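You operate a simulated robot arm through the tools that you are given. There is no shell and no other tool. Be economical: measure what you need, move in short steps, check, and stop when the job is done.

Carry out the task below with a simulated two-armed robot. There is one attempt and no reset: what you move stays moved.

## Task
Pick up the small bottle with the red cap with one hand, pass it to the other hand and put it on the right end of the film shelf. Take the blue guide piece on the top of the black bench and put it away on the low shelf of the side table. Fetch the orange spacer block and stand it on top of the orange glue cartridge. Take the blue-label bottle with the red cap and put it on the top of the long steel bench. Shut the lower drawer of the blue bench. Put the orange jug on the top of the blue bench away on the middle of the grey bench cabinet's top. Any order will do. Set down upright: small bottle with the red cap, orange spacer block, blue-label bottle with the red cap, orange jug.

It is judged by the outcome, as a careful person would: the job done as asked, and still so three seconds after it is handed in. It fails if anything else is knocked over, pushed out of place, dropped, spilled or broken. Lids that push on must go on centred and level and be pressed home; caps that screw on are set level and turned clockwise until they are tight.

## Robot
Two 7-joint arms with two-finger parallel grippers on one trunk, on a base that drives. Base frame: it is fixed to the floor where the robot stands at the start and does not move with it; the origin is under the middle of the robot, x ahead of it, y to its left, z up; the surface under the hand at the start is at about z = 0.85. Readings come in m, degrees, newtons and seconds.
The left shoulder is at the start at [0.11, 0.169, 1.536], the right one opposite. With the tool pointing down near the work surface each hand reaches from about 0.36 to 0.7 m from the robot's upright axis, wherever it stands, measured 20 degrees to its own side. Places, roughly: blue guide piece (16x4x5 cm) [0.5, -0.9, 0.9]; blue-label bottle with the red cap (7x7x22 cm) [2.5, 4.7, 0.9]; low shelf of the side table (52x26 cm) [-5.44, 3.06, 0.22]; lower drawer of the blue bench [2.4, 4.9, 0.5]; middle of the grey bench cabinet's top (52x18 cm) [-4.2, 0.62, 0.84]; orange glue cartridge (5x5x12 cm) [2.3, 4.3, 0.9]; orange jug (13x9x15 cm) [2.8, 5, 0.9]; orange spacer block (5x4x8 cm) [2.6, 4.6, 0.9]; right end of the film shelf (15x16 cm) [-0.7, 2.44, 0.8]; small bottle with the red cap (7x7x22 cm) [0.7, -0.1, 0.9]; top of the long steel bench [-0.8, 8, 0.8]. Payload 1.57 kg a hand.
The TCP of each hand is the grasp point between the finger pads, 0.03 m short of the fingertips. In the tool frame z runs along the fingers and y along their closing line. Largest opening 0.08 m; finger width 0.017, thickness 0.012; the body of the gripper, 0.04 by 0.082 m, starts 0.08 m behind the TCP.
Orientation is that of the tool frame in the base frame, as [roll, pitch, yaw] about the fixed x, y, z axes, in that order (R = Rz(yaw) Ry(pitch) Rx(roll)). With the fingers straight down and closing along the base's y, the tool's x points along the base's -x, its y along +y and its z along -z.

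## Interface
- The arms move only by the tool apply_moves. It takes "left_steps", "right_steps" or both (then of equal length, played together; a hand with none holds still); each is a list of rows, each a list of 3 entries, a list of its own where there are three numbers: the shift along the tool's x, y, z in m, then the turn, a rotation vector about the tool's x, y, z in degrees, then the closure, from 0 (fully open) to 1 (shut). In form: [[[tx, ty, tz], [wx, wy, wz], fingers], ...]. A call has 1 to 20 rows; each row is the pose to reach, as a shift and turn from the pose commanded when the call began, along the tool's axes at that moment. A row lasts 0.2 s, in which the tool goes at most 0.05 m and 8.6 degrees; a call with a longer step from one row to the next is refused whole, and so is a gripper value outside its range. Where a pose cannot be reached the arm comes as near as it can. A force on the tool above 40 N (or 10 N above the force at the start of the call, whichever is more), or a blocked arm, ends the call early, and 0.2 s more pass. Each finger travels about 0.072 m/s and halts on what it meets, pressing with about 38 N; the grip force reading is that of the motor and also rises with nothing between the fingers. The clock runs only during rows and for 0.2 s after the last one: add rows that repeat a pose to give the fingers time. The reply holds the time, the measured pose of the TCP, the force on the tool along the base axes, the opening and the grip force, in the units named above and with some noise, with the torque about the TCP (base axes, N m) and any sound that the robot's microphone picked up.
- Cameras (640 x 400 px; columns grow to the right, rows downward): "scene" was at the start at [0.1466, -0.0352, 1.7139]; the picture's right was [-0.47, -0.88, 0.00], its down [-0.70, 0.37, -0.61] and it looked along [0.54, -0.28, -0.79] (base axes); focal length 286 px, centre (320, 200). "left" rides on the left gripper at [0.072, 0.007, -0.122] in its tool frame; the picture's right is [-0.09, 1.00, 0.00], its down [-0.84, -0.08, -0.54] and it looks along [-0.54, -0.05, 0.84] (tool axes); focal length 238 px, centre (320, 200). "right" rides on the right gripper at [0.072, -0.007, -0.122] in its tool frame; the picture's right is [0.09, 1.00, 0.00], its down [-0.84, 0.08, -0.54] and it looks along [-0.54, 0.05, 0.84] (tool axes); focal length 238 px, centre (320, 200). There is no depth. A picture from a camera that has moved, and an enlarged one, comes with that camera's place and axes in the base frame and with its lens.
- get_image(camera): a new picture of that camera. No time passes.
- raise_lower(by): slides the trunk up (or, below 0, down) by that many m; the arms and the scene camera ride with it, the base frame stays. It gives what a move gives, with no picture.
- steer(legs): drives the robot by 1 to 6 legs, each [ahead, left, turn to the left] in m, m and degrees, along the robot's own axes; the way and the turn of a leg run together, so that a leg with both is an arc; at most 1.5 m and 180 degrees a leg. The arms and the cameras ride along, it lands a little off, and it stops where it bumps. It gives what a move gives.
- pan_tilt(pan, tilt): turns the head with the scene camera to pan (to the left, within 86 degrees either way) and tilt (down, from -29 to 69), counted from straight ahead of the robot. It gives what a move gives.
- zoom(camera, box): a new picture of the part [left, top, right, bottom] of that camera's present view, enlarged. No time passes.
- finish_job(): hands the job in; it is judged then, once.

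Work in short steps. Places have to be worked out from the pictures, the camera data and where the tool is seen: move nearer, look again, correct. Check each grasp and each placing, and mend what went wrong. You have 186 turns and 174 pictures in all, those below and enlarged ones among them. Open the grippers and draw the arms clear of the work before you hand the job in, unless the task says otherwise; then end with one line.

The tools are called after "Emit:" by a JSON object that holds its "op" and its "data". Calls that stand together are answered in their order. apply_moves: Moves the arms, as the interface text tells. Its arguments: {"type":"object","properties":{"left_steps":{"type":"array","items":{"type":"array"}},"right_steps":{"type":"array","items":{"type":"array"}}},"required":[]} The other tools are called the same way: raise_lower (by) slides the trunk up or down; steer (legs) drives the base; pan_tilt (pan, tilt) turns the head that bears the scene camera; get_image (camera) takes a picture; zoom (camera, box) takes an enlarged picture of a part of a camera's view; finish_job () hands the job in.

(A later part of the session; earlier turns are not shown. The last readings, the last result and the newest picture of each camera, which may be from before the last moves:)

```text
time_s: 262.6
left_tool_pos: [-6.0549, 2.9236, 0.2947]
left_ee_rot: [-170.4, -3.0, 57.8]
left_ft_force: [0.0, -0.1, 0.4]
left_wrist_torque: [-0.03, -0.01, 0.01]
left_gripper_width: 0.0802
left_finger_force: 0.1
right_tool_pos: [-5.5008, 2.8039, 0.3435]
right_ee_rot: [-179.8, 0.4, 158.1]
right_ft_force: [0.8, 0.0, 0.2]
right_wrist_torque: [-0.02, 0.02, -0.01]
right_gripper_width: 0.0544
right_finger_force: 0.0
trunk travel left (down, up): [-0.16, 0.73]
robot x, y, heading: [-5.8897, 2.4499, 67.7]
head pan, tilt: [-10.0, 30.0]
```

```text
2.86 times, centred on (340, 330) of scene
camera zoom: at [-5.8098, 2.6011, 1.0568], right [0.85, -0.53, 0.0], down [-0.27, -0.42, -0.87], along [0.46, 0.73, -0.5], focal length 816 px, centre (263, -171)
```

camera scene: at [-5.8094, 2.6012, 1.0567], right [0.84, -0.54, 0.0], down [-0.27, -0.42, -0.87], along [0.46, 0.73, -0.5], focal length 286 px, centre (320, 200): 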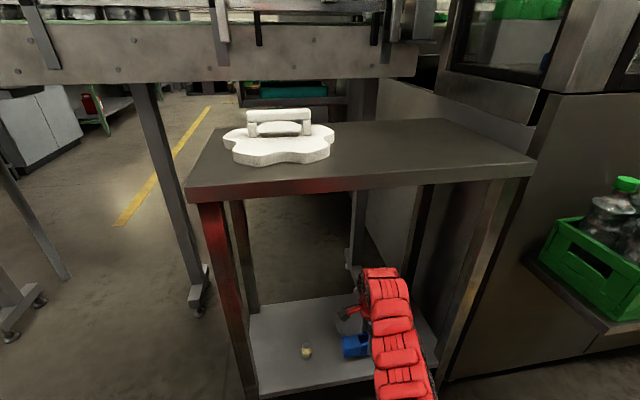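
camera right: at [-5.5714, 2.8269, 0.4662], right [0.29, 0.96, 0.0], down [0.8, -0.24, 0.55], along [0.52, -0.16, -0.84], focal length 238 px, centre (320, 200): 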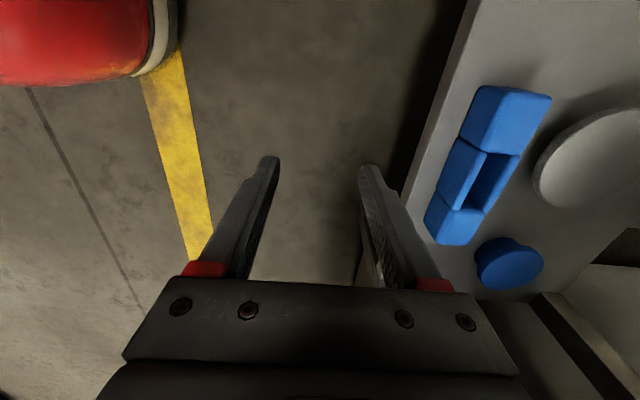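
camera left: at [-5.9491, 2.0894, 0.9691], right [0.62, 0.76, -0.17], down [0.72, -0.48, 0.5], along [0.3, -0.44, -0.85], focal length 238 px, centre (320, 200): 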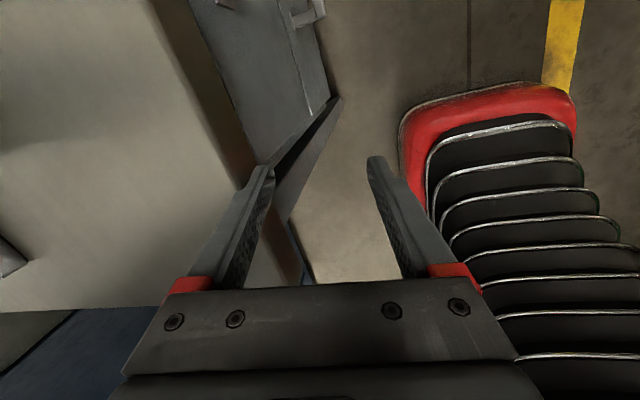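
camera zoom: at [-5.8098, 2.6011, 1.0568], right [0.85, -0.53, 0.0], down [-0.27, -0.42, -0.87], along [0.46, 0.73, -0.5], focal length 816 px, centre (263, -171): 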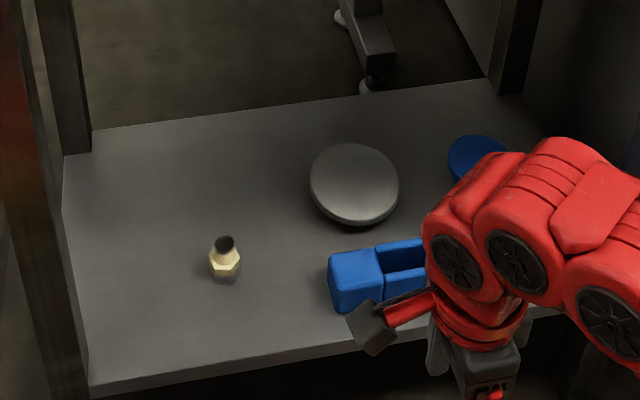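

The guide lies flat on the low shelf with nothing disturbed. I'll raise the trunk fully, then retrace the route east.

Emit:
{"op": "raise_lower", "data": {"by": 0.4}}

Emit:
{"op": "raise_lower", "data": {"by": 0.33}}

Emit:
{"op": "steer", "data": {"legs": [[0, 0, -90], [0.6, 0, 0], [1.0, -0.25, 0], [1.5, 0, 0], [0.6, 0, 0]]}}

```text
time_s: 266.4
left_tool_pos: [-6.0536, 2.9235, 0.6953]
left_ee_rot: [-170.4, -3.0, 57.8]
left_ft_force: [-0.1, 0.8, 0.1]
left_wrist_torque: [-0.01, 0.0, -0.02]
left_gripper_width: 0.0799
left_finger_force: 0.1
right_tool_pos: [-5.4994, 2.8057, 0.7442]
right_ee_rot: [-179.8, 0.2, 158.0]
right_ft_force: [-0.3, -0.3, -0.2]
right_wrist_torque: [0.0, 0.0, 0.02]
right_gripper_width: 0.0544
right_finger_force: 0.1
trunk travel left (down, up): [-0.56, 0.33]
robot x, y, heading: [-5.8871, 2.4493, 67.8]
head pan, tilt: [-10.0, 30.0]
```

```text
time_s: 269.7
left_tool_pos: [-6.0534, 2.9247, 1.0244]
left_ee_rot: [-170.4, -3.0, 57.6]
left_ft_force: [0.2, 0.1, -0.2]
left_wrist_torque: [0.01, 0.04, -0.01]
left_gripper_width: 0.08
left_finger_force: 0.0
right_tool_pos: [-5.4981, 2.8065, 1.0739]
right_ee_rot: [-179.9, 0.4, 158.0]
right_ft_force: [0.4, 0.4, 0.4]
right_wrist_torque: [0.0, 0.0, -0.02]
right_gripper_width: 0.0546
right_finger_force: 0.1
trunk travel left (down, up): [-0.89, 0.0]
robot x, y, heading: [-5.8872, 2.4483, 67.6]
head pan, tilt: [-10.0, 30.0]
```

```text
time_s: 291.9
left_tool_pos: [-2.088, 1.0248, 1.0247]
left_ee_rot: [-170.4, -2.9, -31.3]
left_ft_force: [-0.4, 0.7, 0.0]
left_wrist_torque: [0.01, -0.01, -0.02]
left_gripper_width: 0.0799
left_finger_force: 0.0
right_tool_pos: [-2.1954, 0.4705, 1.0749]
right_ee_rot: [-179.8, 0.5, 69.0]
right_ft_force: [0.4, 0.2, -1.0]
right_wrist_torque: [0.05, 0.04, -0.01]
right_gripper_width: 0.0543
right_finger_force: 0.0
trunk travel left (down, up): [-0.89, 0.0]
robot x, y, heading: [-2.5565, 0.8535, -21.4]
head pan, tilt: [-10.0, 30.0]
```

I'll continue: up past the grey machine's end, then east between the small table and the film shelf.

Emit:
{"op": "steer", "data": {"legs": [[0, 0, 105], [1.5, 0, 0], [0, 0, -51], [1.5, 0, 0], [0, 0, -31], [1.5, 0, 0]]}}

Emit:
{"op": "pan_tilt", "data": {"pan": 20, "tilt": 20}}

Emit:
{"op": "get_image", "data": {"camera": "scene"}}

```text
time_s: 321.6
left_tool_pos: [0.8071, 3.4367, 1.0248]
left_ee_rot: [-170.4, -3.1, -9.5]
left_ft_force: [0.3, 0.1, 0.6]
left_wrist_torque: [-0.02, 0.0, -0.01]
left_gripper_width: 0.0803
left_finger_force: 0.1
right_tool_pos: [0.9122, 2.8816, 1.0741]
right_ee_rot: [-179.8, 0.3, 90.8]
right_ft_force: [0.4, 0.6, -0.4]
right_wrist_torque: [0.03, -0.01, 0.0]
right_gripper_width: 0.0546
right_finger_force: 0.1
trunk travel left (down, up): [-0.89, 0.0]
robot x, y, heading: [0.4346, 3.0986, 0.3]
head pan, tilt: [-10.0, 30.0]
```

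```text
time_s: 322.5
left_tool_pos: [0.8083, 3.4389, 1.0258]
left_ee_rot: [-170.4, -2.9, -9.5]
left_ft_force: [-0.1, 0.3, -0.6]
left_wrist_torque: [-0.02, -0.01, 0.01]
left_gripper_width: 0.0803
left_finger_force: 0.0
right_tool_pos: [0.9123, 2.8796, 1.0739]
right_ee_rot: [-179.8, 0.4, 90.9]
right_ft_force: [-0.2, -0.2, 0.4]
right_wrist_torque: [-0.03, 0.0, -0.02]
right_gripper_width: 0.0541
right_finger_force: 0.1
trunk travel left (down, up): [-0.89, 0.0]
robot x, y, heading: [0.4361, 3.1038, 0.4]
head pan, tilt: [20.0, 20.0]
```

```text
99 pictures are left
camera scene: at [0.6031, 3.1353, 1.8028], right [0.35, -0.94, 0.0], down [-0.32, -0.12, -0.94], along [0.88, 0.33, -0.34], focal length 286 px, centre (320, 200)
```

scene: 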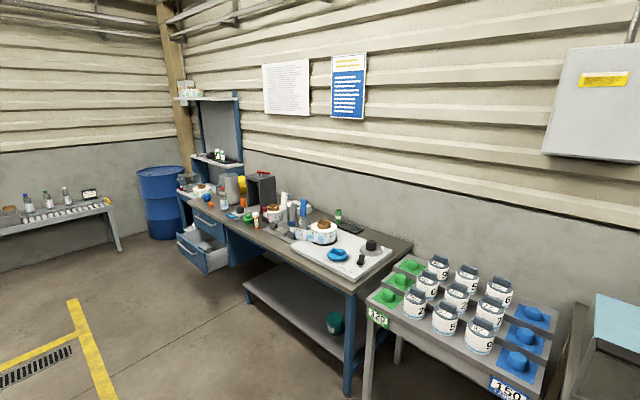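

The blue bench is in view with its lower drawer open. I'll drive to a place in front of it at a distance and face it.

Emit:
{"op": "steer", "data": {"legs": [[0, 0, 64], [1.5, 0, 0], [0.9, 0, 0], [0, 0, -86.4]]}}

Emit:
{"op": "pan_tilt", "data": {"pan": 0, "tilt": 40}}

Emit:
{"op": "get_image", "data": {"camera": "scene"}}

```text
time_s: 340.8
left_tool_pos: [1.8669, 5.4859, 1.0251]
left_ee_rot: [-170.4, -3.0, -30.3]
left_ft_force: [-0.7, -0.7, -0.6]
left_wrist_torque: [-0.01, 0.0, 0.01]
left_gripper_width: 0.0797
left_finger_force: 0.1
right_tool_pos: [1.7686, 4.9274, 1.0749]
right_ee_rot: [-179.8, 0.5, 70.1]
right_ft_force: [-0.1, 0.1, 0.8]
right_wrist_torque: [-0.07, 0.01, 0.06]
right_gripper_width: 0.0543
right_finger_force: 0.0
trunk travel left (down, up): [-0.89, 0.0]
robot x, y, heading: [1.3967, 5.3029, -20.5]
head pan, tilt: [20.0, 20.0]
```

```text
time_s: 341.7
left_tool_pos: [1.8636, 5.4851, 1.0261]
left_ee_rot: [-170.3, -3.0, -30.3]
left_ft_force: [-0.2, 1.6, -0.1]
left_wrist_torque: [-0.01, -0.04, 0.0]
left_gripper_width: 0.0799
left_finger_force: 0.1
right_tool_pos: [1.7654, 4.9269, 1.075]
right_ee_rot: [-180.0, 0.2, 70.1]
right_ft_force: [-0.1, 1.0, -0.2]
right_wrist_torque: [-0.03, 0.0, -0.01]
right_gripper_width: 0.0546
right_finger_force: 0.1
trunk travel left (down, up): [-0.89, 0.0]
robot x, y, heading: [1.4015, 5.3082, -20.5]
head pan, tilt: [0.0, 40.0]
```

```text
98 pictures are left
camera scene: at [1.5616, 5.2412, 1.7716], right [-0.35, -0.94, 0.0], down [-0.61, 0.22, -0.76], along [0.72, -0.26, -0.65], focal length 286 px, centre (320, 200)
```

scene: 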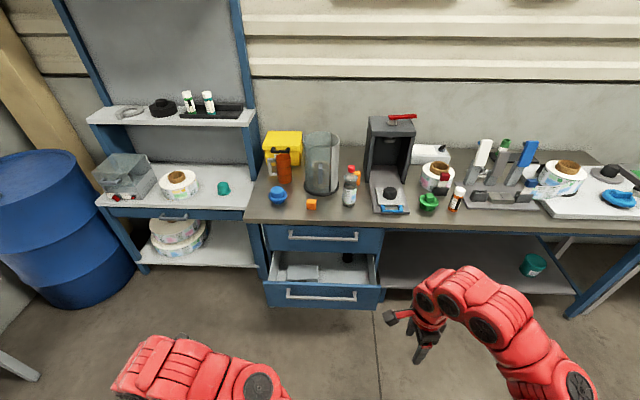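

Let me enlarge the work area to identify the objects.

Emit:
{"op": "zoom", "data": {"camera": "scene", "box": [240, 110, 480, 260]}}

Emit:
{"op": "zoom", "data": {"camera": "scene", "box": [240, 200, 400, 320]}}

```text
2.67 times, centred on (360, 185) of scene
camera zoom: at [1.5616, 5.2412, 1.7716], right [-0.35, -0.94, 0.0], down [-0.61, 0.22, -0.76], along [0.72, -0.26, -0.65], focal length 762 px, centre (213, 240)
```

zoom: 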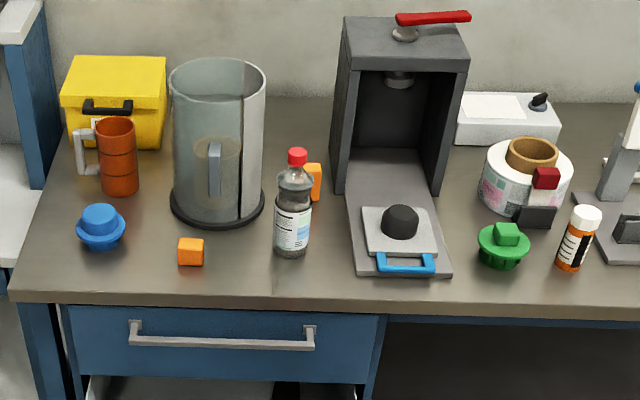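

```text
3.33 times, centred on (320, 260) of scene
camera zoom: at [1.5616, 5.2412, 1.7716], right [-0.35, -0.94, 0.0], down [-0.61, 0.22, -0.76], along [0.72, -0.26, -0.65], focal length 952 px, centre (320, 0)
```

zoom: 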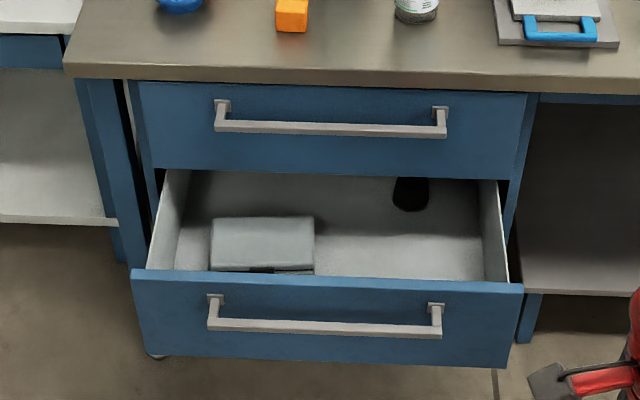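

I've identified everything: the jug at about (2.81, 4.99), the bottle at (2.52, 4.74) with the spacer behind it at (2.63, 4.65), and the cartridge with the white cap at (2.29, 4.29). The lower drawer front is about 0.17 m out at z 0.43–0.64. I'll shut the drawer first: sidestep left, lower, then push with the right hand.

Emit:
{"op": "steer", "data": {"legs": [[0, 0.22, -1.5]]}}

Emit:
{"op": "raise_lower", "data": {"by": -0.4}}

Emit:
{"op": "raise_lower", "data": {"by": -0.07}}

Emit:
{"op": "apply_moves", "data": {"right_steps": [[[0, 0, 0], [0, 0, 0], 0.8], [[0, 0, 0], [0, 0, 0], 1], [[0, 0, 0], [0, 0, 0], 1]]}}

Emit:
{"op": "steer", "data": {"legs": [[0.3, 0, 0]]}}

Emit:
{"op": "get_image", "data": {"camera": "scene"}}

```text
time_s: 343.4
left_tool_pos: [1.9461, 5.6869, 1.0271]
left_ee_rot: [-170.3, -3.3, -31.6]
left_ft_force: [-0.8, 0.0, 0.5]
left_wrist_torque: [-0.07, -0.02, -0.02]
left_gripper_width: 0.0802
left_finger_force: 0.0
right_tool_pos: [1.8323, 5.1323, 1.077]
right_ee_rot: [179.8, 0.5, 68.5]
right_ft_force: [-1.1, -0.5, -0.3]
right_wrist_torque: [-0.03, -0.02, 0.01]
right_gripper_width: 0.0543
right_finger_force: 0.0
trunk travel left (down, up): [-0.89, 0.0]
robot x, y, heading: [1.4802, 5.5141, -21.9]
head pan, tilt: [0.0, 40.0]
```

```text
time_s: 347.2
left_tool_pos: [1.9489, 5.6847, 0.6258]
left_ee_rot: [-170.4, -3.2, -31.7]
left_ft_force: [-0.7, -0.5, 0.6]
left_wrist_torque: [-0.03, 0.0, -0.02]
left_gripper_width: 0.0801
left_finger_force: 0.0
right_tool_pos: [1.8342, 5.1298, 0.6744]
right_ee_rot: [180.0, 0.2, 68.6]
right_ft_force: [0.7, -0.5, 0.0]
right_wrist_torque: [-0.04, -0.03, 0.03]
right_gripper_width: 0.0545
right_finger_force: 0.2
trunk travel left (down, up): [-0.49, 0.4]
robot x, y, heading: [1.4821, 5.5128, -21.7]
head pan, tilt: [0.0, 40.0]
```

```text
time_s: 348.3
left_tool_pos: [1.9486, 5.6858, 0.5553]
left_ee_rot: [-170.2, -3.2, -31.8]
left_ft_force: [-0.3, -0.5, -0.4]
left_wrist_torque: [0.0, 0.01, 0.01]
left_gripper_width: 0.0802
left_finger_force: 0.0
right_tool_pos: [1.8343, 5.1301, 0.6052]
right_ee_rot: [-179.9, 0.3, 68.5]
right_ft_force: [0.2, 0.1, 0.0]
right_wrist_torque: [-0.02, -0.01, -0.01]
right_gripper_width: 0.0545
right_finger_force: 0.1
trunk travel left (down, up): [-0.42, 0.47]
robot x, y, heading: [1.479, 5.5158, -21.7]
head pan, tilt: [0.0, 40.0]
```

```text
time_s: 349.1
left_tool_pos: [1.9486, 5.6852, 0.5569]
left_ee_rot: [-170.2, -3.2, -31.8]
left_ft_force: [-1.3, -0.5, -0.5]
left_wrist_torque: [0.02, -0.01, -0.03]
left_gripper_width: 0.0801
left_finger_force: 0.1
right_tool_pos: [1.8353, 5.1292, 0.6054]
right_ee_rot: [-180.0, 0.3, 68.5]
right_ft_force: [0.7, -0.8, -0.2]
right_wrist_torque: [-0.02, 0.0, -0.01]
right_gripper_width: 0.0001
right_finger_force: 21.6
trunk travel left (down, up): [-0.42, 0.47]
robot x, y, heading: [1.4788, 5.5134, -21.8]
head pan, tilt: [0.0, 40.0]
```

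```text
time_s: 351.1
left_tool_pos: [2.2277, 5.5707, 0.5564]
left_ee_rot: [-170.3, -3.1, -31.9]
left_ft_force: [-0.1, 0.3, 0.1]
left_wrist_torque: [-0.02, 0.01, 0.01]
left_gripper_width: 0.08
left_finger_force: 0.0
right_tool_pos: [2.1125, 5.0154, 0.6046]
right_ee_rot: [-180.0, 0.3, 68.4]
right_ft_force: [0.3, -0.6, 0.5]
right_wrist_torque: [-0.03, 0.02, 0.02]
right_gripper_width: 0.0002
right_finger_force: 21.8
trunk travel left (down, up): [-0.42, 0.47]
robot x, y, heading: [1.7573, 5.4009, -21.9]
head pan, tilt: [0.0, 40.0]
```

```text
95 pictures are left
camera scene: at [1.9135, 5.3389, 1.3013], right [-0.38, -0.93, 0.0], down [-0.6, 0.24, -0.77], along [0.71, -0.29, -0.64], focal length 286 px, centre (320, 200)
```

scene: 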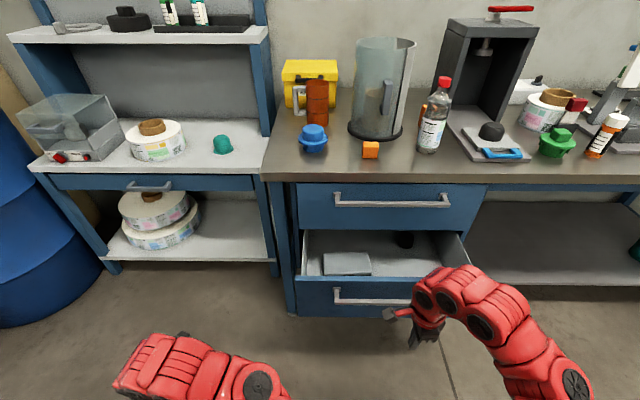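

The hand is lined up with the drawer front's middle (s 5.44 against 5.49). I'll push by driving ahead in small legs.

Emit:
{"op": "steer", "data": {"legs": [[0.12, 0, 0], [0.08, 0, 0]]}}

Emit:
{"op": "steer", "data": {"legs": [[0.05, 0, 0], [0.04, 0, 0]]}}

Emit:
{"op": "get_image", "data": {"camera": "scene"}}

```text
time_s: 353.0
left_tool_pos: [2.4112, 5.496, 0.5556]
left_ee_rot: [-170.4, -3.1, -31.8]
left_ft_force: [0.7, 0.5, 0.4]
left_wrist_torque: [-0.02, 0.03, -0.01]
left_gripper_width: 0.0797
left_finger_force: 0.1
right_tool_pos: [2.2956, 4.9419, 0.6053]
right_ee_rot: [179.9, 0.4, 68.3]
right_ft_force: [-0.8, -0.2, 0.1]
right_wrist_torque: [-0.04, 0.0, 0.0]
right_gripper_width: 0.0001
right_finger_force: 21.4
trunk travel left (down, up): [-0.42, 0.47]
robot x, y, heading: [1.9412, 5.3277, -22.0]
head pan, tilt: [0.0, 40.0]
```

```text
time_s: 354.5
left_tool_pos: [2.4852, 5.4654, 0.5583]
left_ee_rot: [-170.3, -3.7, -32.3]
left_ft_force: [-0.1, 0.6, -0.2]
left_wrist_torque: [0.03, -0.02, 0.01]
left_gripper_width: 0.0799
left_finger_force: 0.0
right_tool_pos: [2.3616, 4.9159, 0.6083]
right_ee_rot: [-179.6, 0.2, 68.6]
right_ft_force: [-0.3, 0.1, -0.3]
right_wrist_torque: [-0.03, -0.02, 0.0]
right_gripper_width: 0.0002
right_finger_force: 21.2
trunk travel left (down, up): [-0.42, 0.47]
robot x, y, heading: [2.0153, 5.297, -22.3]
head pan, tilt: [0.0, 40.0]
stopped in leg 2: the robot was blocked; the commanded pose is now the measured one
```

```text
94 pictures are left
camera scene: at [2.1645, 5.2386, 1.3025], right [-0.38, -0.93, 0.0], down [-0.59, 0.24, -0.77], along [0.71, -0.29, -0.64], focal length 286 px, centre (320, 200)
```

scene: 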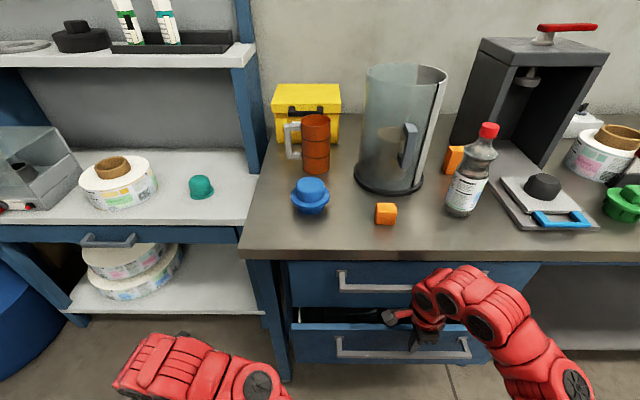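

The gripper body met the bench edge before the drawer was home. I'll back off, pitch the hand forward so the closed fingertips lead, and push again at z ≈ 0.635.

Emit:
{"op": "steer", "data": {"legs": [[-0.35, 0, 0]]}}

Emit:
{"op": "apply_moves", "data": {"right_steps": [[[0, 0.03, 0], [-7.8, 0, 0], 1], [[0, 0.06, -0.005], [-15.6, 0, 0], 1], [[0, 0.09, -0.01], [-23.4, 0, 0], 1], [[0, 0.12, -0.015], [-31.2, 0, 0], 1], [[0, 0.15, -0.02], [-39, 0, 0], 1], [[0, 0.18, -0.025], [-46.8, 0, 0], 1], [[0, 0.21, -0.03], [-54.6, 0, 0], 1], [[0, 0.24, -0.034], [-62.4, 0, 0], 1], [[0, 0.27, -0.037], [-70, 0, 0], 1], [[0, 0.27, -0.037], [-70, 0, 0], 1]]}}

Emit:
{"op": "get_image", "data": {"camera": "scene"}}

```text
time_s: 356.8
left_tool_pos: [2.1596, 5.5992, 0.5568]
left_ee_rot: [-170.3, -3.3, -32.1]
left_ft_force: [-0.2, -0.9, -0.2]
left_wrist_torque: [0.03, -0.02, 0.01]
left_gripper_width: 0.0799
left_finger_force: 0.1
right_tool_pos: [2.0387, 5.0471, 0.6047]
right_ee_rot: [-179.3, 0.3, 68.6]
right_ft_force: [2.0, -1.4, 5.5]
right_wrist_torque: [-0.04, -0.08, 0.01]
right_gripper_width: 0.0
right_finger_force: 21.4
trunk travel left (down, up): [-0.42, 0.47]
robot x, y, heading: [1.6894, 5.4292, -22.2]
head pan, tilt: [0.0, 40.0]
```

```text
time_s: 359.0
left_tool_pos: [2.1609, 5.5984, 0.5575]
left_ee_rot: [-170.4, -3.3, -32.0]
left_ft_force: [0.0, 0.1, 0.3]
left_wrist_torque: [-0.01, -0.01, 0.0]
left_gripper_width: 0.08
left_finger_force: 0.0
right_tool_pos: [2.2909, 4.9492, 0.6386]
right_ee_rot: [110.8, 0.3, 68.6]
right_ft_force: [-0.2, 0.8, -0.2]
right_wrist_torque: [-0.01, 0.01, 0.04]
right_gripper_width: 0.0001
right_finger_force: 21.8
trunk travel left (down, up): [-0.42, 0.47]
robot x, y, heading: [1.6893, 5.4318, -22.3]
head pan, tilt: [0.0, 40.0]
```

```text
93 pictures are left
camera scene: at [1.8441, 5.368, 1.3015], right [-0.38, -0.93, 0.0], down [-0.6, 0.24, -0.77], along [0.71, -0.29, -0.64], focal length 286 px, centre (320, 200)
```

scene: 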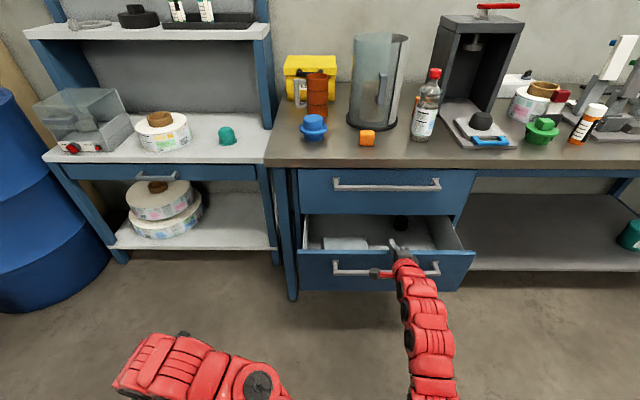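

I need to see where the fingertips are relative to the drawer front.

Emit:
{"op": "zoom", "data": {"camera": "scene", "box": [280, 160, 490, 310]}}

Emit:
{"op": "get_image", "data": {"camera": "right"}}

```text
2.67 times, centred on (385, 235) of scene
camera zoom: at [1.8441, 5.368, 1.3015], right [-0.38, -0.93, 0.0], down [-0.6, 0.24, -0.77], along [0.71, -0.29, -0.64], focal length 762 px, centre (147, 107)
```

zoom: 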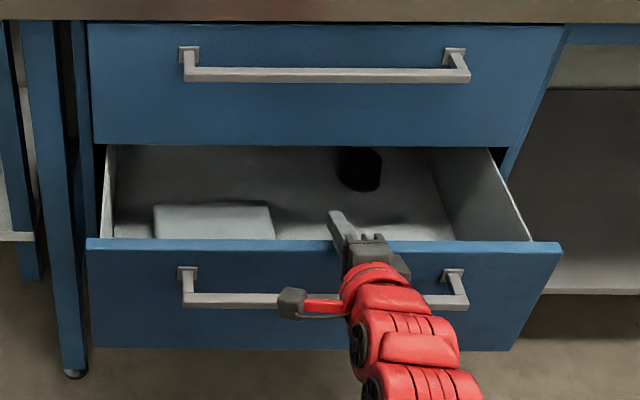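

```text
91 pictures are left
camera right: at [2.2081, 5.0591, 0.6756], right [0.36, -0.04, 0.93], down [-0.75, -0.6, 0.27], along [0.55, -0.8, -0.25], focal length 238 px, centre (320, 200)
```

right: 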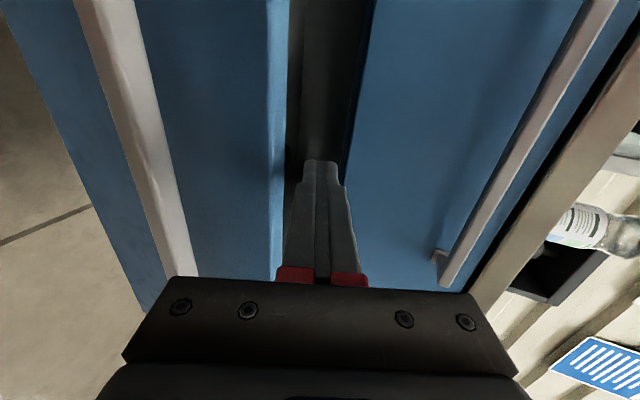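

The fingertips sit just above the panel's top edge (z ≈ 0.625); earlier the fingers had hooked the handle on the retreat. I'll back off 0.13, lower 3 cm so the tips face the panel above the handle, then push.

Emit:
{"op": "steer", "data": {"legs": [[-0.13, 0, 0]]}}

Emit:
{"op": "apply_moves", "data": {"right_steps": [[[0, -0.013, 0.005], [0, 0, 0], 1], [[0, -0.026, 0.01], [0, 0, 0], 1], [[0, -0.026, 0.01], [0, 0, 0], 1]]}}

Emit:
{"op": "steer", "data": {"legs": [[0.13, 0, 0]]}}

Emit:
{"op": "zoom", "data": {"camera": "scene", "box": [280, 160, 490, 310]}}

```text
time_s: 360.3
left_tool_pos: [2.0388, 5.6488, 0.5568]
left_ee_rot: [-170.4, -3.3, -32.1]
left_ft_force: [-0.6, 0.2, 0.1]
left_wrist_torque: [0.04, -0.01, 0.02]
left_gripper_width: 0.0801
left_finger_force: 0.1
right_tool_pos: [2.1689, 5.0, 0.6382]
right_ee_rot: [110.8, 0.1, 68.8]
right_ft_force: [-0.6, 0.4, 0.4]
right_wrist_torque: [0.02, 0.05, 0.02]
right_gripper_width: 0.0
right_finger_force: 21.2
trunk travel left (down, up): [-0.42, 0.47]
robot x, y, heading: [1.5697, 5.4783, -22.1]
head pan, tilt: [0.0, 40.0]
```

```text
time_s: 361.1
left_tool_pos: [2.0396, 5.6504, 0.556]
left_ee_rot: [-170.3, -3.3, -32.2]
left_ft_force: [-0.1, 0.5, -0.3]
left_wrist_torque: [-0.04, -0.02, -0.01]
left_gripper_width: 0.0799
left_finger_force: 0.0
right_tool_pos: [2.1695, 4.9982, 0.61]
right_ee_rot: [110.8, 0.2, 68.8]
right_ft_force: [-0.4, 0.2, 0.0]
right_wrist_torque: [-0.01, 0.01, 0.01]
right_gripper_width: 0.0
right_finger_force: 21.6
trunk travel left (down, up): [-0.42, 0.47]
robot x, y, heading: [1.5723, 5.4771, -22.0]
head pan, tilt: [0.0, 40.0]
```

```text
time_s: 362.4
left_tool_pos: [2.1599, 5.5991, 0.557]
left_ee_rot: [-170.4, -3.2, -32.0]
left_ft_force: [0.1, 0.5, -0.7]
left_wrist_torque: [0.01, -0.01, -0.03]
left_gripper_width: 0.0801
left_finger_force: 0.1
right_tool_pos: [2.2894, 4.9496, 0.6095]
right_ee_rot: [110.9, 0.3, 68.7]
right_ft_force: [-0.5, 0.9, -0.2]
right_wrist_torque: [-0.01, -0.03, -0.03]
right_gripper_width: 0.0002
right_finger_force: 20.8
trunk travel left (down, up): [-0.42, 0.47]
robot x, y, heading: [1.6891, 5.4317, -22.1]
head pan, tilt: [0.0, 40.0]
```

```text
2.67 times, centred on (385, 235) of scene
camera zoom: at [1.8435, 5.3683, 1.3012], right [-0.38, -0.93, 0.0], down [-0.6, 0.24, -0.77], along [0.71, -0.29, -0.64], focal length 762 px, centre (147, 107)
```

zoom: 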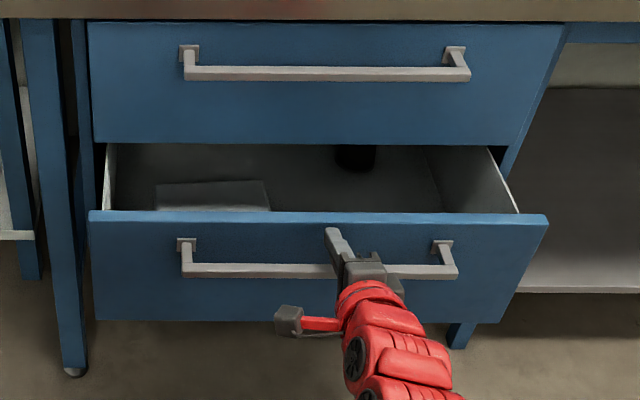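

Now the fingertips push the panel above the handle. I'll push further.

Emit:
{"op": "steer", "data": {"legs": [[0.06, 0, 0], [0.03, 0, 0], [0.02, 0, 0]]}}

Emit:
{"op": "zoom", "data": {"camera": "scene", "box": [280, 160, 490, 310]}}

```text
time_s: 364.2
left_tool_pos: [2.2607, 5.5587, 0.555]
left_ee_rot: [-170.3, -3.1, -32.1]
left_ft_force: [0.4, 0.3, 0.2]
left_wrist_torque: [-0.02, -0.03, -0.01]
left_gripper_width: 0.0799
left_finger_force: 0.1
right_tool_pos: [2.392, 4.9078, 0.6077]
right_ee_rot: [111.0, 0.1, 68.8]
right_ft_force: [0.3, -0.4, -0.1]
right_wrist_torque: [0.0, 0.04, -0.01]
right_gripper_width: 0.0
right_finger_force: 21.0
trunk travel left (down, up): [-0.42, 0.47]
robot x, y, heading: [1.7952, 5.3901, -22.2]
head pan, tilt: [0.0, 40.0]
```

```text
2.67 times, centred on (385, 235) of scene
camera zoom: at [1.946, 5.3266, 1.3012], right [-0.38, -0.93, 0.0], down [-0.6, 0.24, -0.77], along [0.71, -0.29, -0.64], focal length 762 px, centre (147, 107)
```

zoom: 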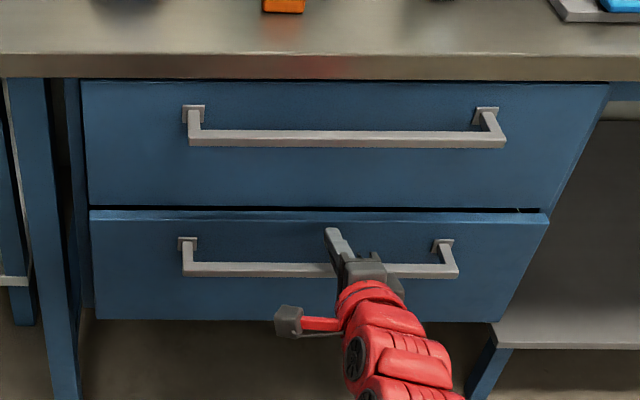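

Nearly home. I'll keep pushing in 2 cm legs until it stops.

Emit:
{"op": "steer", "data": {"legs": [[0.02, 0, 0], [0.02, 0, 0], [0.02, 0, 0]]}}

Emit:
{"op": "zoom", "data": {"camera": "scene", "box": [280, 160, 490, 310]}}

```text
time_s: 365.1
left_tool_pos: [2.2818, 5.5495, 0.5563]
left_ee_rot: [-170.1, -3.4, -32.2]
left_ft_force: [0.9, 0.2, -1.3]
left_wrist_torque: [0.06, 0.01, -0.03]
left_gripper_width: 0.08
left_finger_force: 0.0
right_tool_pos: [2.4099, 4.9002, 0.6095]
right_ee_rot: [110.7, 0.1, 68.6]
right_ft_force: [-0.1, -0.6, 1.0]
right_wrist_torque: [-0.01, 0.02, 0.01]
right_gripper_width: 0.0
right_finger_force: 21.6
trunk travel left (down, up): [-0.42, 0.47]
robot x, y, heading: [1.8113, 5.3779, -22.3]
head pan, tilt: [0.0, 40.0]
stopped in leg 1: the force on the tool passed its limit at 95 N (the readings are from after the stop); the commanded pose is now the measured one
```

```text
2.67 times, centred on (385, 235) of scene
camera zoom: at [1.9642, 5.319, 1.3014], right [-0.38, -0.93, 0.0], down [-0.6, 0.24, -0.77], along [0.71, -0.29, -0.64], focal length 762 px, centre (147, 107)
```

zoom: 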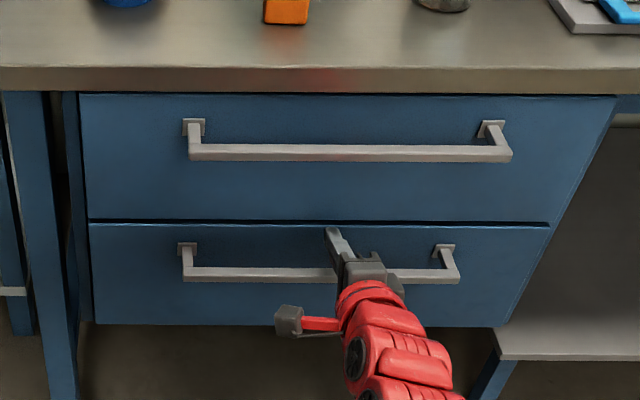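

The drawer is flush; the push peaked at 95 N. I'll back off, raise the trunk, and shift right to view the bottle, spacer and cartridge.

Emit:
{"op": "steer", "data": {"legs": [[-0.35, 0, 0]]}}

Emit:
{"op": "raise_lower", "data": {"by": 0.4}}

Emit:
{"op": "raise_lower", "data": {"by": 0.07}}

Emit:
{"op": "steer", "data": {"legs": [[0, -0.5, 0]]}}

Emit:
{"op": "pan_tilt", "data": {"pan": 5, "tilt": 38}}

Emit:
{"op": "get_image", "data": {"camera": "scene"}}

```text
time_s: 367.4
left_tool_pos: [1.9571, 5.6773, 0.5572]
left_ee_rot: [-170.3, -3.4, -33.1]
left_ft_force: [0.4, 0.5, -0.1]
left_wrist_torque: [0.02, -0.01, 0.0]
left_gripper_width: 0.0801
left_finger_force: 0.0
right_tool_pos: [2.077, 5.026, 0.6103]
right_ee_rot: [110.8, 0.1, 67.8]
right_ft_force: [-0.5, -0.6, -0.2]
right_wrist_torque: [0.02, 0.01, 0.01]
right_gripper_width: 0.0001
right_finger_force: 21.0
trunk travel left (down, up): [-0.42, 0.47]
robot x, y, heading: [1.4896, 5.517, -23.3]
head pan, tilt: [0.0, 40.0]
```

```text
time_s: 371.2
left_tool_pos: [1.9573, 5.6775, 0.9564]
left_ee_rot: [-170.3, -3.3, -33.1]
left_ft_force: [-0.3, 0.9, 0.9]
left_wrist_torque: [-0.01, 0.0, 0.02]
left_gripper_width: 0.08
left_finger_force: 0.0
right_tool_pos: [2.0771, 5.0266, 1.0103]
right_ee_rot: [110.7, 0.1, 67.8]
right_ft_force: [0.7, 0.1, 0.2]
right_wrist_torque: [-0.01, 0.03, 0.03]
right_gripper_width: 0.0002
right_finger_force: 21.3
trunk travel left (down, up): [-0.82, 0.07]
robot x, y, heading: [1.4847, 5.516, -23.2]
head pan, tilt: [0.0, 40.0]
```

```text
time_s: 372.3
left_tool_pos: [1.9579, 5.677, 1.0271]
left_ee_rot: [-170.4, -3.3, -33.1]
left_ft_force: [0.0, 1.1, 0.2]
left_wrist_torque: [-0.01, -0.02, 0.04]
left_gripper_width: 0.08
left_finger_force: 0.1
right_tool_pos: [2.0766, 5.0259, 1.0789]
right_ee_rot: [110.7, 0.0, 67.8]
right_ft_force: [-0.1, -0.1, 0.7]
right_wrist_torque: [-0.04, 0.01, 0.03]
right_gripper_width: 0.0
right_finger_force: 21.5
trunk travel left (down, up): [-0.89, 0.0]
robot x, y, heading: [1.4876, 5.5125, -22.9]
head pan, tilt: [0.0, 40.0]
```

```text
time_s: 375.2
left_tool_pos: [1.7661, 5.2295, 1.0272]
left_ee_rot: [-170.3, -3.2, -32.4]
left_ft_force: [0.1, -0.4, -0.4]
left_wrist_torque: [0.05, -0.02, 0.0]
left_gripper_width: 0.0801
left_finger_force: 0.0
right_tool_pos: [1.8931, 4.5786, 1.0791]
right_ee_rot: [110.8, 0.1, 68.5]
right_ft_force: [-0.3, 0.3, 0.3]
right_wrist_torque: [0.04, 0.0, 0.0]
right_gripper_width: 0.0001
right_finger_force: 21.5
trunk travel left (down, up): [-0.89, 0.0]
robot x, y, heading: [1.2935, 5.061, -22.2]
head pan, tilt: [0.0, 40.0]
```

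```text
time_s: 375.9
left_tool_pos: [1.765, 5.2279, 1.0265]
left_ee_rot: [-170.3, -3.3, -32.3]
left_ft_force: [-0.6, 0.5, 0.1]
left_wrist_torque: [0.0, 0.02, -0.03]
left_gripper_width: 0.0799
left_finger_force: 0.1
right_tool_pos: [1.892, 4.5785, 1.0796]
right_ee_rot: [110.8, 0.1, 68.6]
right_ft_force: [0.0, -0.8, 0.4]
right_wrist_torque: [-0.01, 0.03, 0.0]
right_gripper_width: 0.0
right_finger_force: 21.3
trunk travel left (down, up): [-0.89, 0.0]
robot x, y, heading: [1.2957, 5.0614, -22.1]
head pan, tilt: [5.0, 38.0]
```

```text
87 pictures are left
camera scene: at [1.4514, 5.0051, 1.7744], right [-0.3, -0.95, 0.0], down [-0.59, 0.18, -0.79], along [0.75, -0.23, -0.62], focal length 286 px, centre (320, 200)
```

scene: 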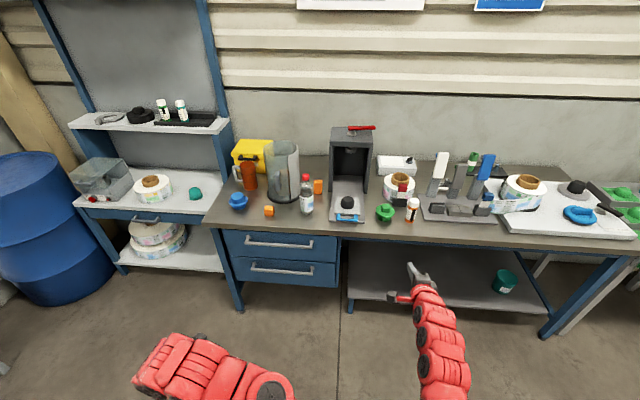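

Emit:
{"op": "zoom", "data": {"camera": "scene", "box": [250, 130, 430, 240]}}

```text
3.56 times, centred on (340, 185) of scene
camera zoom: at [1.4514, 5.0051, 1.7744], right [-0.3, -0.95, 0.0], down [-0.59, 0.18, -0.79], along [0.75, -0.23, -0.62], focal length 1015 px, centre (249, 253)
```

zoom: 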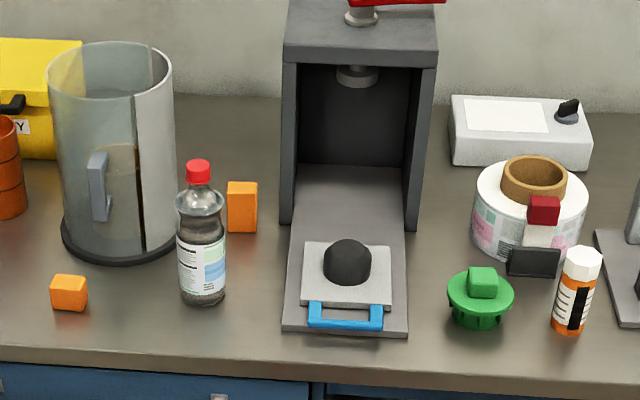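

The spacer at (2.63, 4.656) stands behind the bottle, with about 3.5 cm to the press. I'll lower the trunk 0.15, raise both hands well above the objects, and level the left hand with its camera on the far side, ready to reach over the bottle.

Emit:
{"op": "raise_lower", "data": {"by": -0.15}}

Emit:
{"op": "apply_moves", "data": {"left_steps": [[[0.03, 0.0105, -0.0287], [-1.1, -0.4, -1.1], 0], [[0.06, 0.021, -0.0573], [-2.2, -0.7, -2.3], 0], [[0.09, 0.0316, -0.086], [-3.2, -1.1, -3.4], 0], [[0.12, 0.042, -0.1147], [-4.3, -1.5, -4.5], 0], [[0.15, 0.0526, -0.1433], [-5.4, -1.8, -5.7], 0], [[0.18, 0.063, -0.172], [-6.5, -2.2, -6.8], 0], [[0.21, 0.0737, -0.2007], [-7.5, -2.6, -7.9], 0], [[0.24, 0.084, -0.2293], [-8.6, -2.9, -9.1], 0], [[0.27, 0.0947, -0.258], [-9.7, -3.3, -10.2], 0]], "right_steps": [[[0, 0.033, -0.0126], [0, 0, 0], 1], [[0, 0.067, -0.025], [0, 0, 0], 1], [[0, 0.1, -0.038], [0, 0, 0], 1], [[0, 0.133, -0.05], [0, 0, 0], 1], [[0, 0.167, -0.063], [0, 0, 0], 1], [[0, 0.2, -0.0755], [0, 0, 0], 1], [[0, 0.233, -0.088], [0, 0, 0], 1], [[0, 0.267, -0.1], [0, 0, 0], 1], [[0, 0.3, -0.113], [0, 0, 0], 1]]}}

```text
time_s: 377.6
left_tool_pos: [1.7656, 5.2274, 0.8767]
left_ee_rot: [-170.3, -3.3, -32.4]
left_ft_force: [-0.2, -0.2, 0.9]
left_wrist_torque: [0.0, 0.01, 0.01]
left_gripper_width: 0.08
left_finger_force: 0.0
right_tool_pos: [1.8919, 4.578, 0.9303]
right_ee_rot: [110.9, 0.2, 68.5]
right_ft_force: [0.0, 0.2, 0.5]
right_wrist_torque: [-0.01, 0.03, -0.02]
right_gripper_width: 0.0
right_finger_force: 21.3
trunk travel left (down, up): [-0.74, 0.15]
robot x, y, heading: [1.2938, 5.0597, -22.4]
head pan, tilt: [5.0, 38.0]
```

```text
time_s: 379.6
left_tool_pos: [1.7804, 5.0414, 1.0058]
left_ee_rot: [-176.4, -5.7, -22.6]
left_ft_force: [-0.2, -0.1, 0.0]
left_wrist_torque: [0.0, -0.02, 0.02]
left_gripper_width: 0.08
left_finger_force: 0.0
left hand out of reach, approached as far as the arm can: row 4, 5, 6, 7, 8, 9
right_tool_pos: [1.8943, 4.5788, 1.2528]
right_ee_rot: [110.9, 0.2, 68.4]
right_ft_force: [-0.6, 0.4, 0.3]
right_wrist_torque: [0.01, -0.01, -0.01]
right_gripper_width: 0.0
right_finger_force: 20.9
trunk travel left (down, up): [-0.74, 0.15]
robot x, y, heading: [1.292, 5.0631, -22.6]
head pan, tilt: [5.0, 38.0]
```

The right hand is up. The left stalled at its inner limit, so I'll extend it forward while rising.

Emit:
{"op": "apply_moves", "data": {"left_steps": [[[0.035, 0, 0.01], [-1, 0, 0], 0], [[0.07, 0, 0.01], [-2, 2, 0], 0], [[0.105, 0, 0], [-3, 4, 0], 0], [[0.14, 0, -0.02], [-3.6, 5.7, 0], 0], [[0.16, 0, -0.05], [-3.6, 5.7, 0], 0], [[0.16, 0, -0.09], [-3.6, 5.7, 0], 0], [[0.16, 0, -0.12], [-3.6, 5.7, 0], 0]]}}

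```text
time_s: 381.2
left_tool_pos: [1.834, 5.0704, 1.0389]
left_ee_rot: [-177.2, -13.6, -22.9]
left_ft_force: [-0.7, -0.5, 0.3]
left_wrist_torque: [0.02, -0.04, 0.02]
left_gripper_width: 0.0801
left_finger_force: 0.0
left hand out of reach, approached as far as the arm can: row 1, 2, 3, 4, 5, 6, 7
right_tool_pos: [1.8918, 4.5779, 1.2535]
right_ee_rot: [110.7, 0.0, 68.5]
right_ft_force: [0.1, -0.6, 0.5]
right_wrist_torque: [0.0, -0.02, 0.02]
right_gripper_width: 0.0
right_finger_force: 20.9
trunk travel left (down, up): [-0.74, 0.15]
robot x, y, heading: [1.2934, 5.0628, -22.3]
head pan, tilt: [5.0, 38.0]
```

With the camera forward the left wrist lacks range. I'll return the left hand to its normal orientation: first level it at a lower height, then yaw it back 170°.

Emit:
{"op": "apply_moves", "data": {"left_steps": [[[0, 0, 0.03], [-1, -4, 0], 0], [[0, 0, 0.06], [-2, -9, 0], 0], [[0, 0, 0.09], [-2.8, -13.6, 0], 0], [[0, 0, 0.12], [-2.8, -13.6, 0], 0]]}}

Emit:
{"op": "apply_moves", "data": {"left_steps": [[[0, 0, 0], [0, 0, 8.5], 0], [[0, 0, 0], [0, 0, 17], 0], [[0, 0, 0], [0, 0, 25.5], 0], [[0, 0, 0], [0, 0, 34], 0], [[0, 0, 0], [0, 0, 42.5], 0], [[0, 0, 0], [0, 0, 51], 0], [[0, 0, 0], [0, 0, 59.5], 0], [[0, 0, 0], [0, 0, 68], 0], [[0, 0, 0], [0, 0, 76.5], 0], [[0, 0, 0], [0, 0, 85], 0], [[0, 0, 0], [0, 0, 93.5], 0], [[0, 0, 0], [0, 0, 102], 0], [[0, 0, 0], [0, 0, 110.5], 0], [[0, 0, 0], [0, 0, 119], 0], [[0, 0, 0], [0, 0, 127.5], 0], [[0, 0, 0], [0, 0, 136], 0], [[0, 0, 0], [0, 0, 144.5], 0], [[0, 0, 0], [0, 0, 153], 0], [[0, 0, 0], [0, 0, 161.5], 0], [[0, 0, 0], [0, 0, 170], 0]]}}

```text
time_s: 382.2
left_tool_pos: [1.8655, 5.0576, 0.925]
left_ee_rot: [180.0, 0.0, -22.8]
left_ft_force: [-0.8, -0.5, 0.3]
left_wrist_torque: [0.06, 0.02, 0.03]
left_gripper_width: 0.0802
left_finger_force: 0.0
left hand out of reach, approached as far as the arm can: row 1, 2, 3
right_tool_pos: [1.8903, 4.5728, 1.2509]
right_ee_rot: [110.7, -0.1, 68.4]
right_ft_force: [0.4, -1.3, 0.0]
right_wrist_torque: [0.02, -0.04, 0.05]
right_gripper_width: 0.0
right_finger_force: 21.6
trunk travel left (down, up): [-0.74, 0.15]
robot x, y, heading: [1.2953, 5.0642, -22.4]
head pan, tilt: [5.0, 38.0]
```

```text
time_s: 386.4
left_tool_pos: [1.8628, 5.0709, 0.9261]
left_ee_rot: [-179.8, 0.1, 167.2]
left_ft_force: [-0.5, 0.0, -0.1]
left_wrist_torque: [-0.02, 0.02, 0.0]
left_gripper_width: 0.0801
left_finger_force: 0.1
left hand out of reach, approached as far as the arm can: row 8, 18, 19, 20
right_tool_pos: [1.8934, 4.5795, 1.2525]
right_ee_rot: [110.8, 0.1, 68.5]
right_ft_force: [-1.0, 0.6, 0.2]
right_wrist_torque: [0.03, 0.01, 0.02]
right_gripper_width: 0.0002
right_finger_force: 21.0
trunk travel left (down, up): [-0.74, 0.15]
robot x, y, heading: [1.2919, 5.0642, -22.4]
head pan, tilt: [5.0, 38.0]
```

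The left hand is back to normal orientation and level. I'll now raise it to about z 1.13 and extend slightly.

Emit:
{"op": "apply_moves", "data": {"left_steps": [[[-0.03, 0, -0.03], [0, 0, 3], 0], [[-0.06, 0, -0.06], [0, 0, 6], 0], [[-0.08, 0, -0.1], [0, 0, 9.6], 0], [[-0.08, 0, -0.14], [0, 0, 9.6], 0], [[-0.08, 0, -0.18], [0, 0, 9.6], 0], [[-0.08, 0, -0.21], [0, 0, 9.6], 0], [[-0.08, 0, -0.21], [0, 0, 9.6], 0]]}}

```text
time_s: 388.1
left_tool_pos: [1.8998, 5.091, 0.9282]
left_ee_rot: [-179.7, 0.1, 160.9]
left_ft_force: [0.1, -0.3, -0.4]
left_wrist_torque: [-0.02, -0.02, -0.02]
left_gripper_width: 0.0799
left_finger_force: 0.1
left hand out of reach, approached as far as the arm can: row 1, 2, 3, 4, 5, 6, 7
right_tool_pos: [1.8931, 4.5786, 1.2525]
right_ee_rot: [110.9, 0.1, 68.5]
right_ft_force: [0.3, -0.1, -0.1]
right_wrist_torque: [0.02, -0.03, 0.01]
right_gripper_width: 0.0
right_finger_force: 21.1
trunk travel left (down, up): [-0.74, 0.15]
robot x, y, heading: [1.293, 5.0618, -22.2]
head pan, tilt: [5.0, 38.0]
```

Still limited, so I'll try stretching forward first at this height. The bench edge is still 0.5 m away.

Emit:
{"op": "apply_moves", "data": {"left_steps": [[[-0.04, 0, 0], [0, 0, 0], 0], [[-0.08, 0, 0], [0, 0, 1], 0], [[-0.12, 0, -0.02], [0, 0, 2], 0], [[-0.12, 0, -0.06], [0, 0, 3], 0], [[-0.12, 0, -0.1], [0, 0, 3], 0], [[-0.12, 0, -0.14], [0, 0, 3], 0], [[-0.12, 0, -0.18], [0, 0, 3], 0]]}}

Emit:
{"op": "get_image", "data": {"camera": "scene"}}

```text
time_s: 389.6
left_tool_pos: [2.0105, 5.0546, 1.1087]
left_ee_rot: [-179.8, 0.0, 158.1]
left_ft_force: [-0.8, 0.1, 0.8]
left_wrist_torque: [0.01, -0.01, -0.02]
left_gripper_width: 0.08
left_finger_force: 0.1
right_tool_pos: [1.8923, 4.5789, 1.2521]
right_ee_rot: [110.8, 0.1, 68.4]
right_ft_force: [0.1, -0.3, 0.3]
right_wrist_torque: [0.02, 0.0, 0.02]
right_gripper_width: 0.0
right_finger_force: 21.0
trunk travel left (down, up): [-0.74, 0.15]
robot x, y, heading: [1.2955, 5.0617, -22.4]
head pan, tilt: [5.0, 38.0]
```

```text
85 pictures are left
camera scene: at [1.4506, 5.0059, 1.6245], right [-0.3, -0.95, 0.0], down [-0.59, 0.18, -0.79], along [0.75, -0.23, -0.62], focal length 286 px, centre (320, 200)
```

scene: 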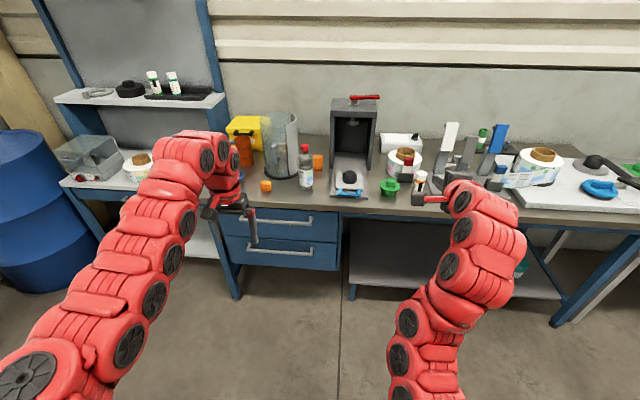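

The left hand now works well at (fwd 0.664, left 0.266, z 1.109). I'll raise it 6 cm more and drive in so the hand comes above the spacer.

Emit:
{"op": "apply_moves", "data": {"left_steps": [[[0, 0, -0.03], [0, 0, 0], 0], [[0, 0, -0.06], [0, 0, 0], 0], [[0, 0, -0.06], [0, 0, 0], 0]]}}

Emit:
{"op": "steer", "data": {"legs": [[0.35, -0.142, 0], [0.375, 0, 0]]}}

Emit:
{"op": "get_image", "data": {"camera": "left"}}

```text
time_s: 390.4
left_tool_pos: [2.0145, 5.0527, 1.1691]
left_ee_rot: [-179.8, 0.2, 158.0]
left_ft_force: [0.3, -0.8, 0.5]
left_wrist_torque: [-0.03, -0.01, 0.03]
left_gripper_width: 0.08
left_finger_force: 0.0
right_tool_pos: [1.8945, 4.579, 1.2506]
right_ee_rot: [110.8, 0.1, 68.5]
right_ft_force: [0.3, -0.5, -0.4]
right_wrist_torque: [0.0, -0.01, -0.01]
right_gripper_width: 0.0
right_finger_force: 21.2
trunk travel left (down, up): [-0.74, 0.15]
robot x, y, heading: [1.2924, 5.0612, -22.5]
head pan, tilt: [5.0, 38.0]
```

```text
time_s: 394.9
left_tool_pos: [2.6401, 4.6461, 1.1699]
left_ee_rot: [-179.8, 0.2, 158.2]
left_ft_force: [0.7, -0.6, -0.1]
left_wrist_torque: [-0.01, -0.04, 0.03]
left_gripper_width: 0.0802
left_finger_force: 0.1
right_tool_pos: [2.5218, 4.1735, 1.2529]
right_ee_rot: [110.8, 0.1, 68.6]
right_ft_force: [-0.4, 0.7, 0.3]
right_wrist_torque: [0.04, -0.02, -0.01]
right_gripper_width: 0.0002
right_finger_force: 21.7
trunk travel left (down, up): [-0.74, 0.15]
robot x, y, heading: [1.9247, 4.6521, -22.2]
head pan, tilt: [5.0, 38.0]
```

```text
84 pictures are left
camera left: at [2.5772, 4.6797, 1.2928], right [0.46, 0.89, 0.0], down [0.75, -0.38, 0.54], along [0.48, -0.25, -0.84], focal length 238 px, centre (320, 200)
```

left: 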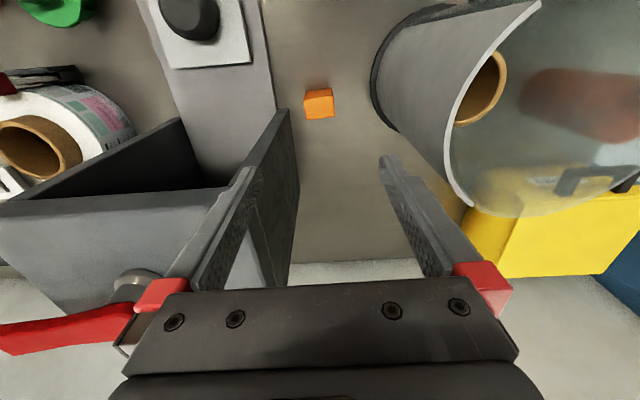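

The hand is almost exactly over the spacer (at about (2.636, 4.646)). The press wall is tight on the right, so I'll pre-close to 6.5 cm and descend.

Emit:
{"op": "apply_moves", "data": {"left_steps": [[[0.002, 0, 0.02], [0, 0, 0], 0.18], [[0.004, 0.001, 0.06], [0, 0, 0], 0.18], [[0.004, 0.001, 0.1], [0, 0, 0], 0.18], [[0.004, 0.001, 0.14], [0, 0, 0], 0.18], [[0.004, 0.001, 0.17], [0, 0, 0], 0.18], [[0.004, 0.001, 0.17], [0, 0, 0], 0.18]]}}

Emit:
{"op": "get_image", "data": {"camera": "left"}}

```text
time_s: 396.3
left_tool_pos: [2.6363, 4.6487, 0.9991]
left_ee_rot: [-180.0, 0.1, 158.2]
left_ft_force: [-1.1, 0.6, -0.5]
left_wrist_torque: [-0.02, 0.0, -0.01]
left_gripper_width: 0.0655
left_finger_force: 0.0
right_tool_pos: [2.5221, 4.1724, 1.2535]
right_ee_rot: [110.8, 0.1, 68.7]
right_ft_force: [-1.2, -0.4, 0.4]
right_wrist_torque: [0.01, 0.01, -0.01]
right_gripper_width: 0.0
right_finger_force: 21.0
trunk travel left (down, up): [-0.74, 0.15]
robot x, y, heading: [1.9211, 4.6532, -22.2]
head pan, tilt: [5.0, 38.0]
```

```text
83 pictures are left
camera left: at [2.5732, 4.6818, 1.1219], right [0.46, 0.89, 0.0], down [0.75, -0.38, 0.54], along [0.48, -0.25, -0.84], focal length 238 px, centre (320, 200)
```

left: 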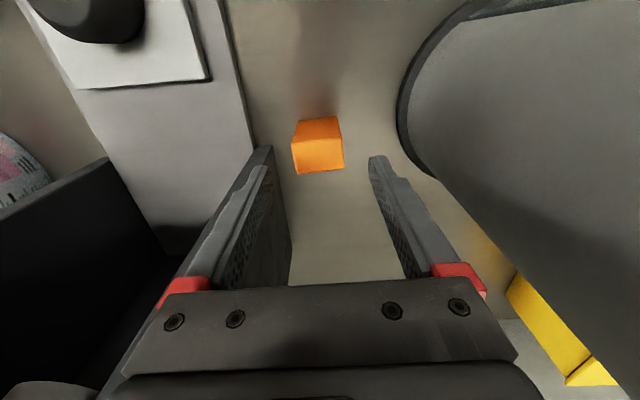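

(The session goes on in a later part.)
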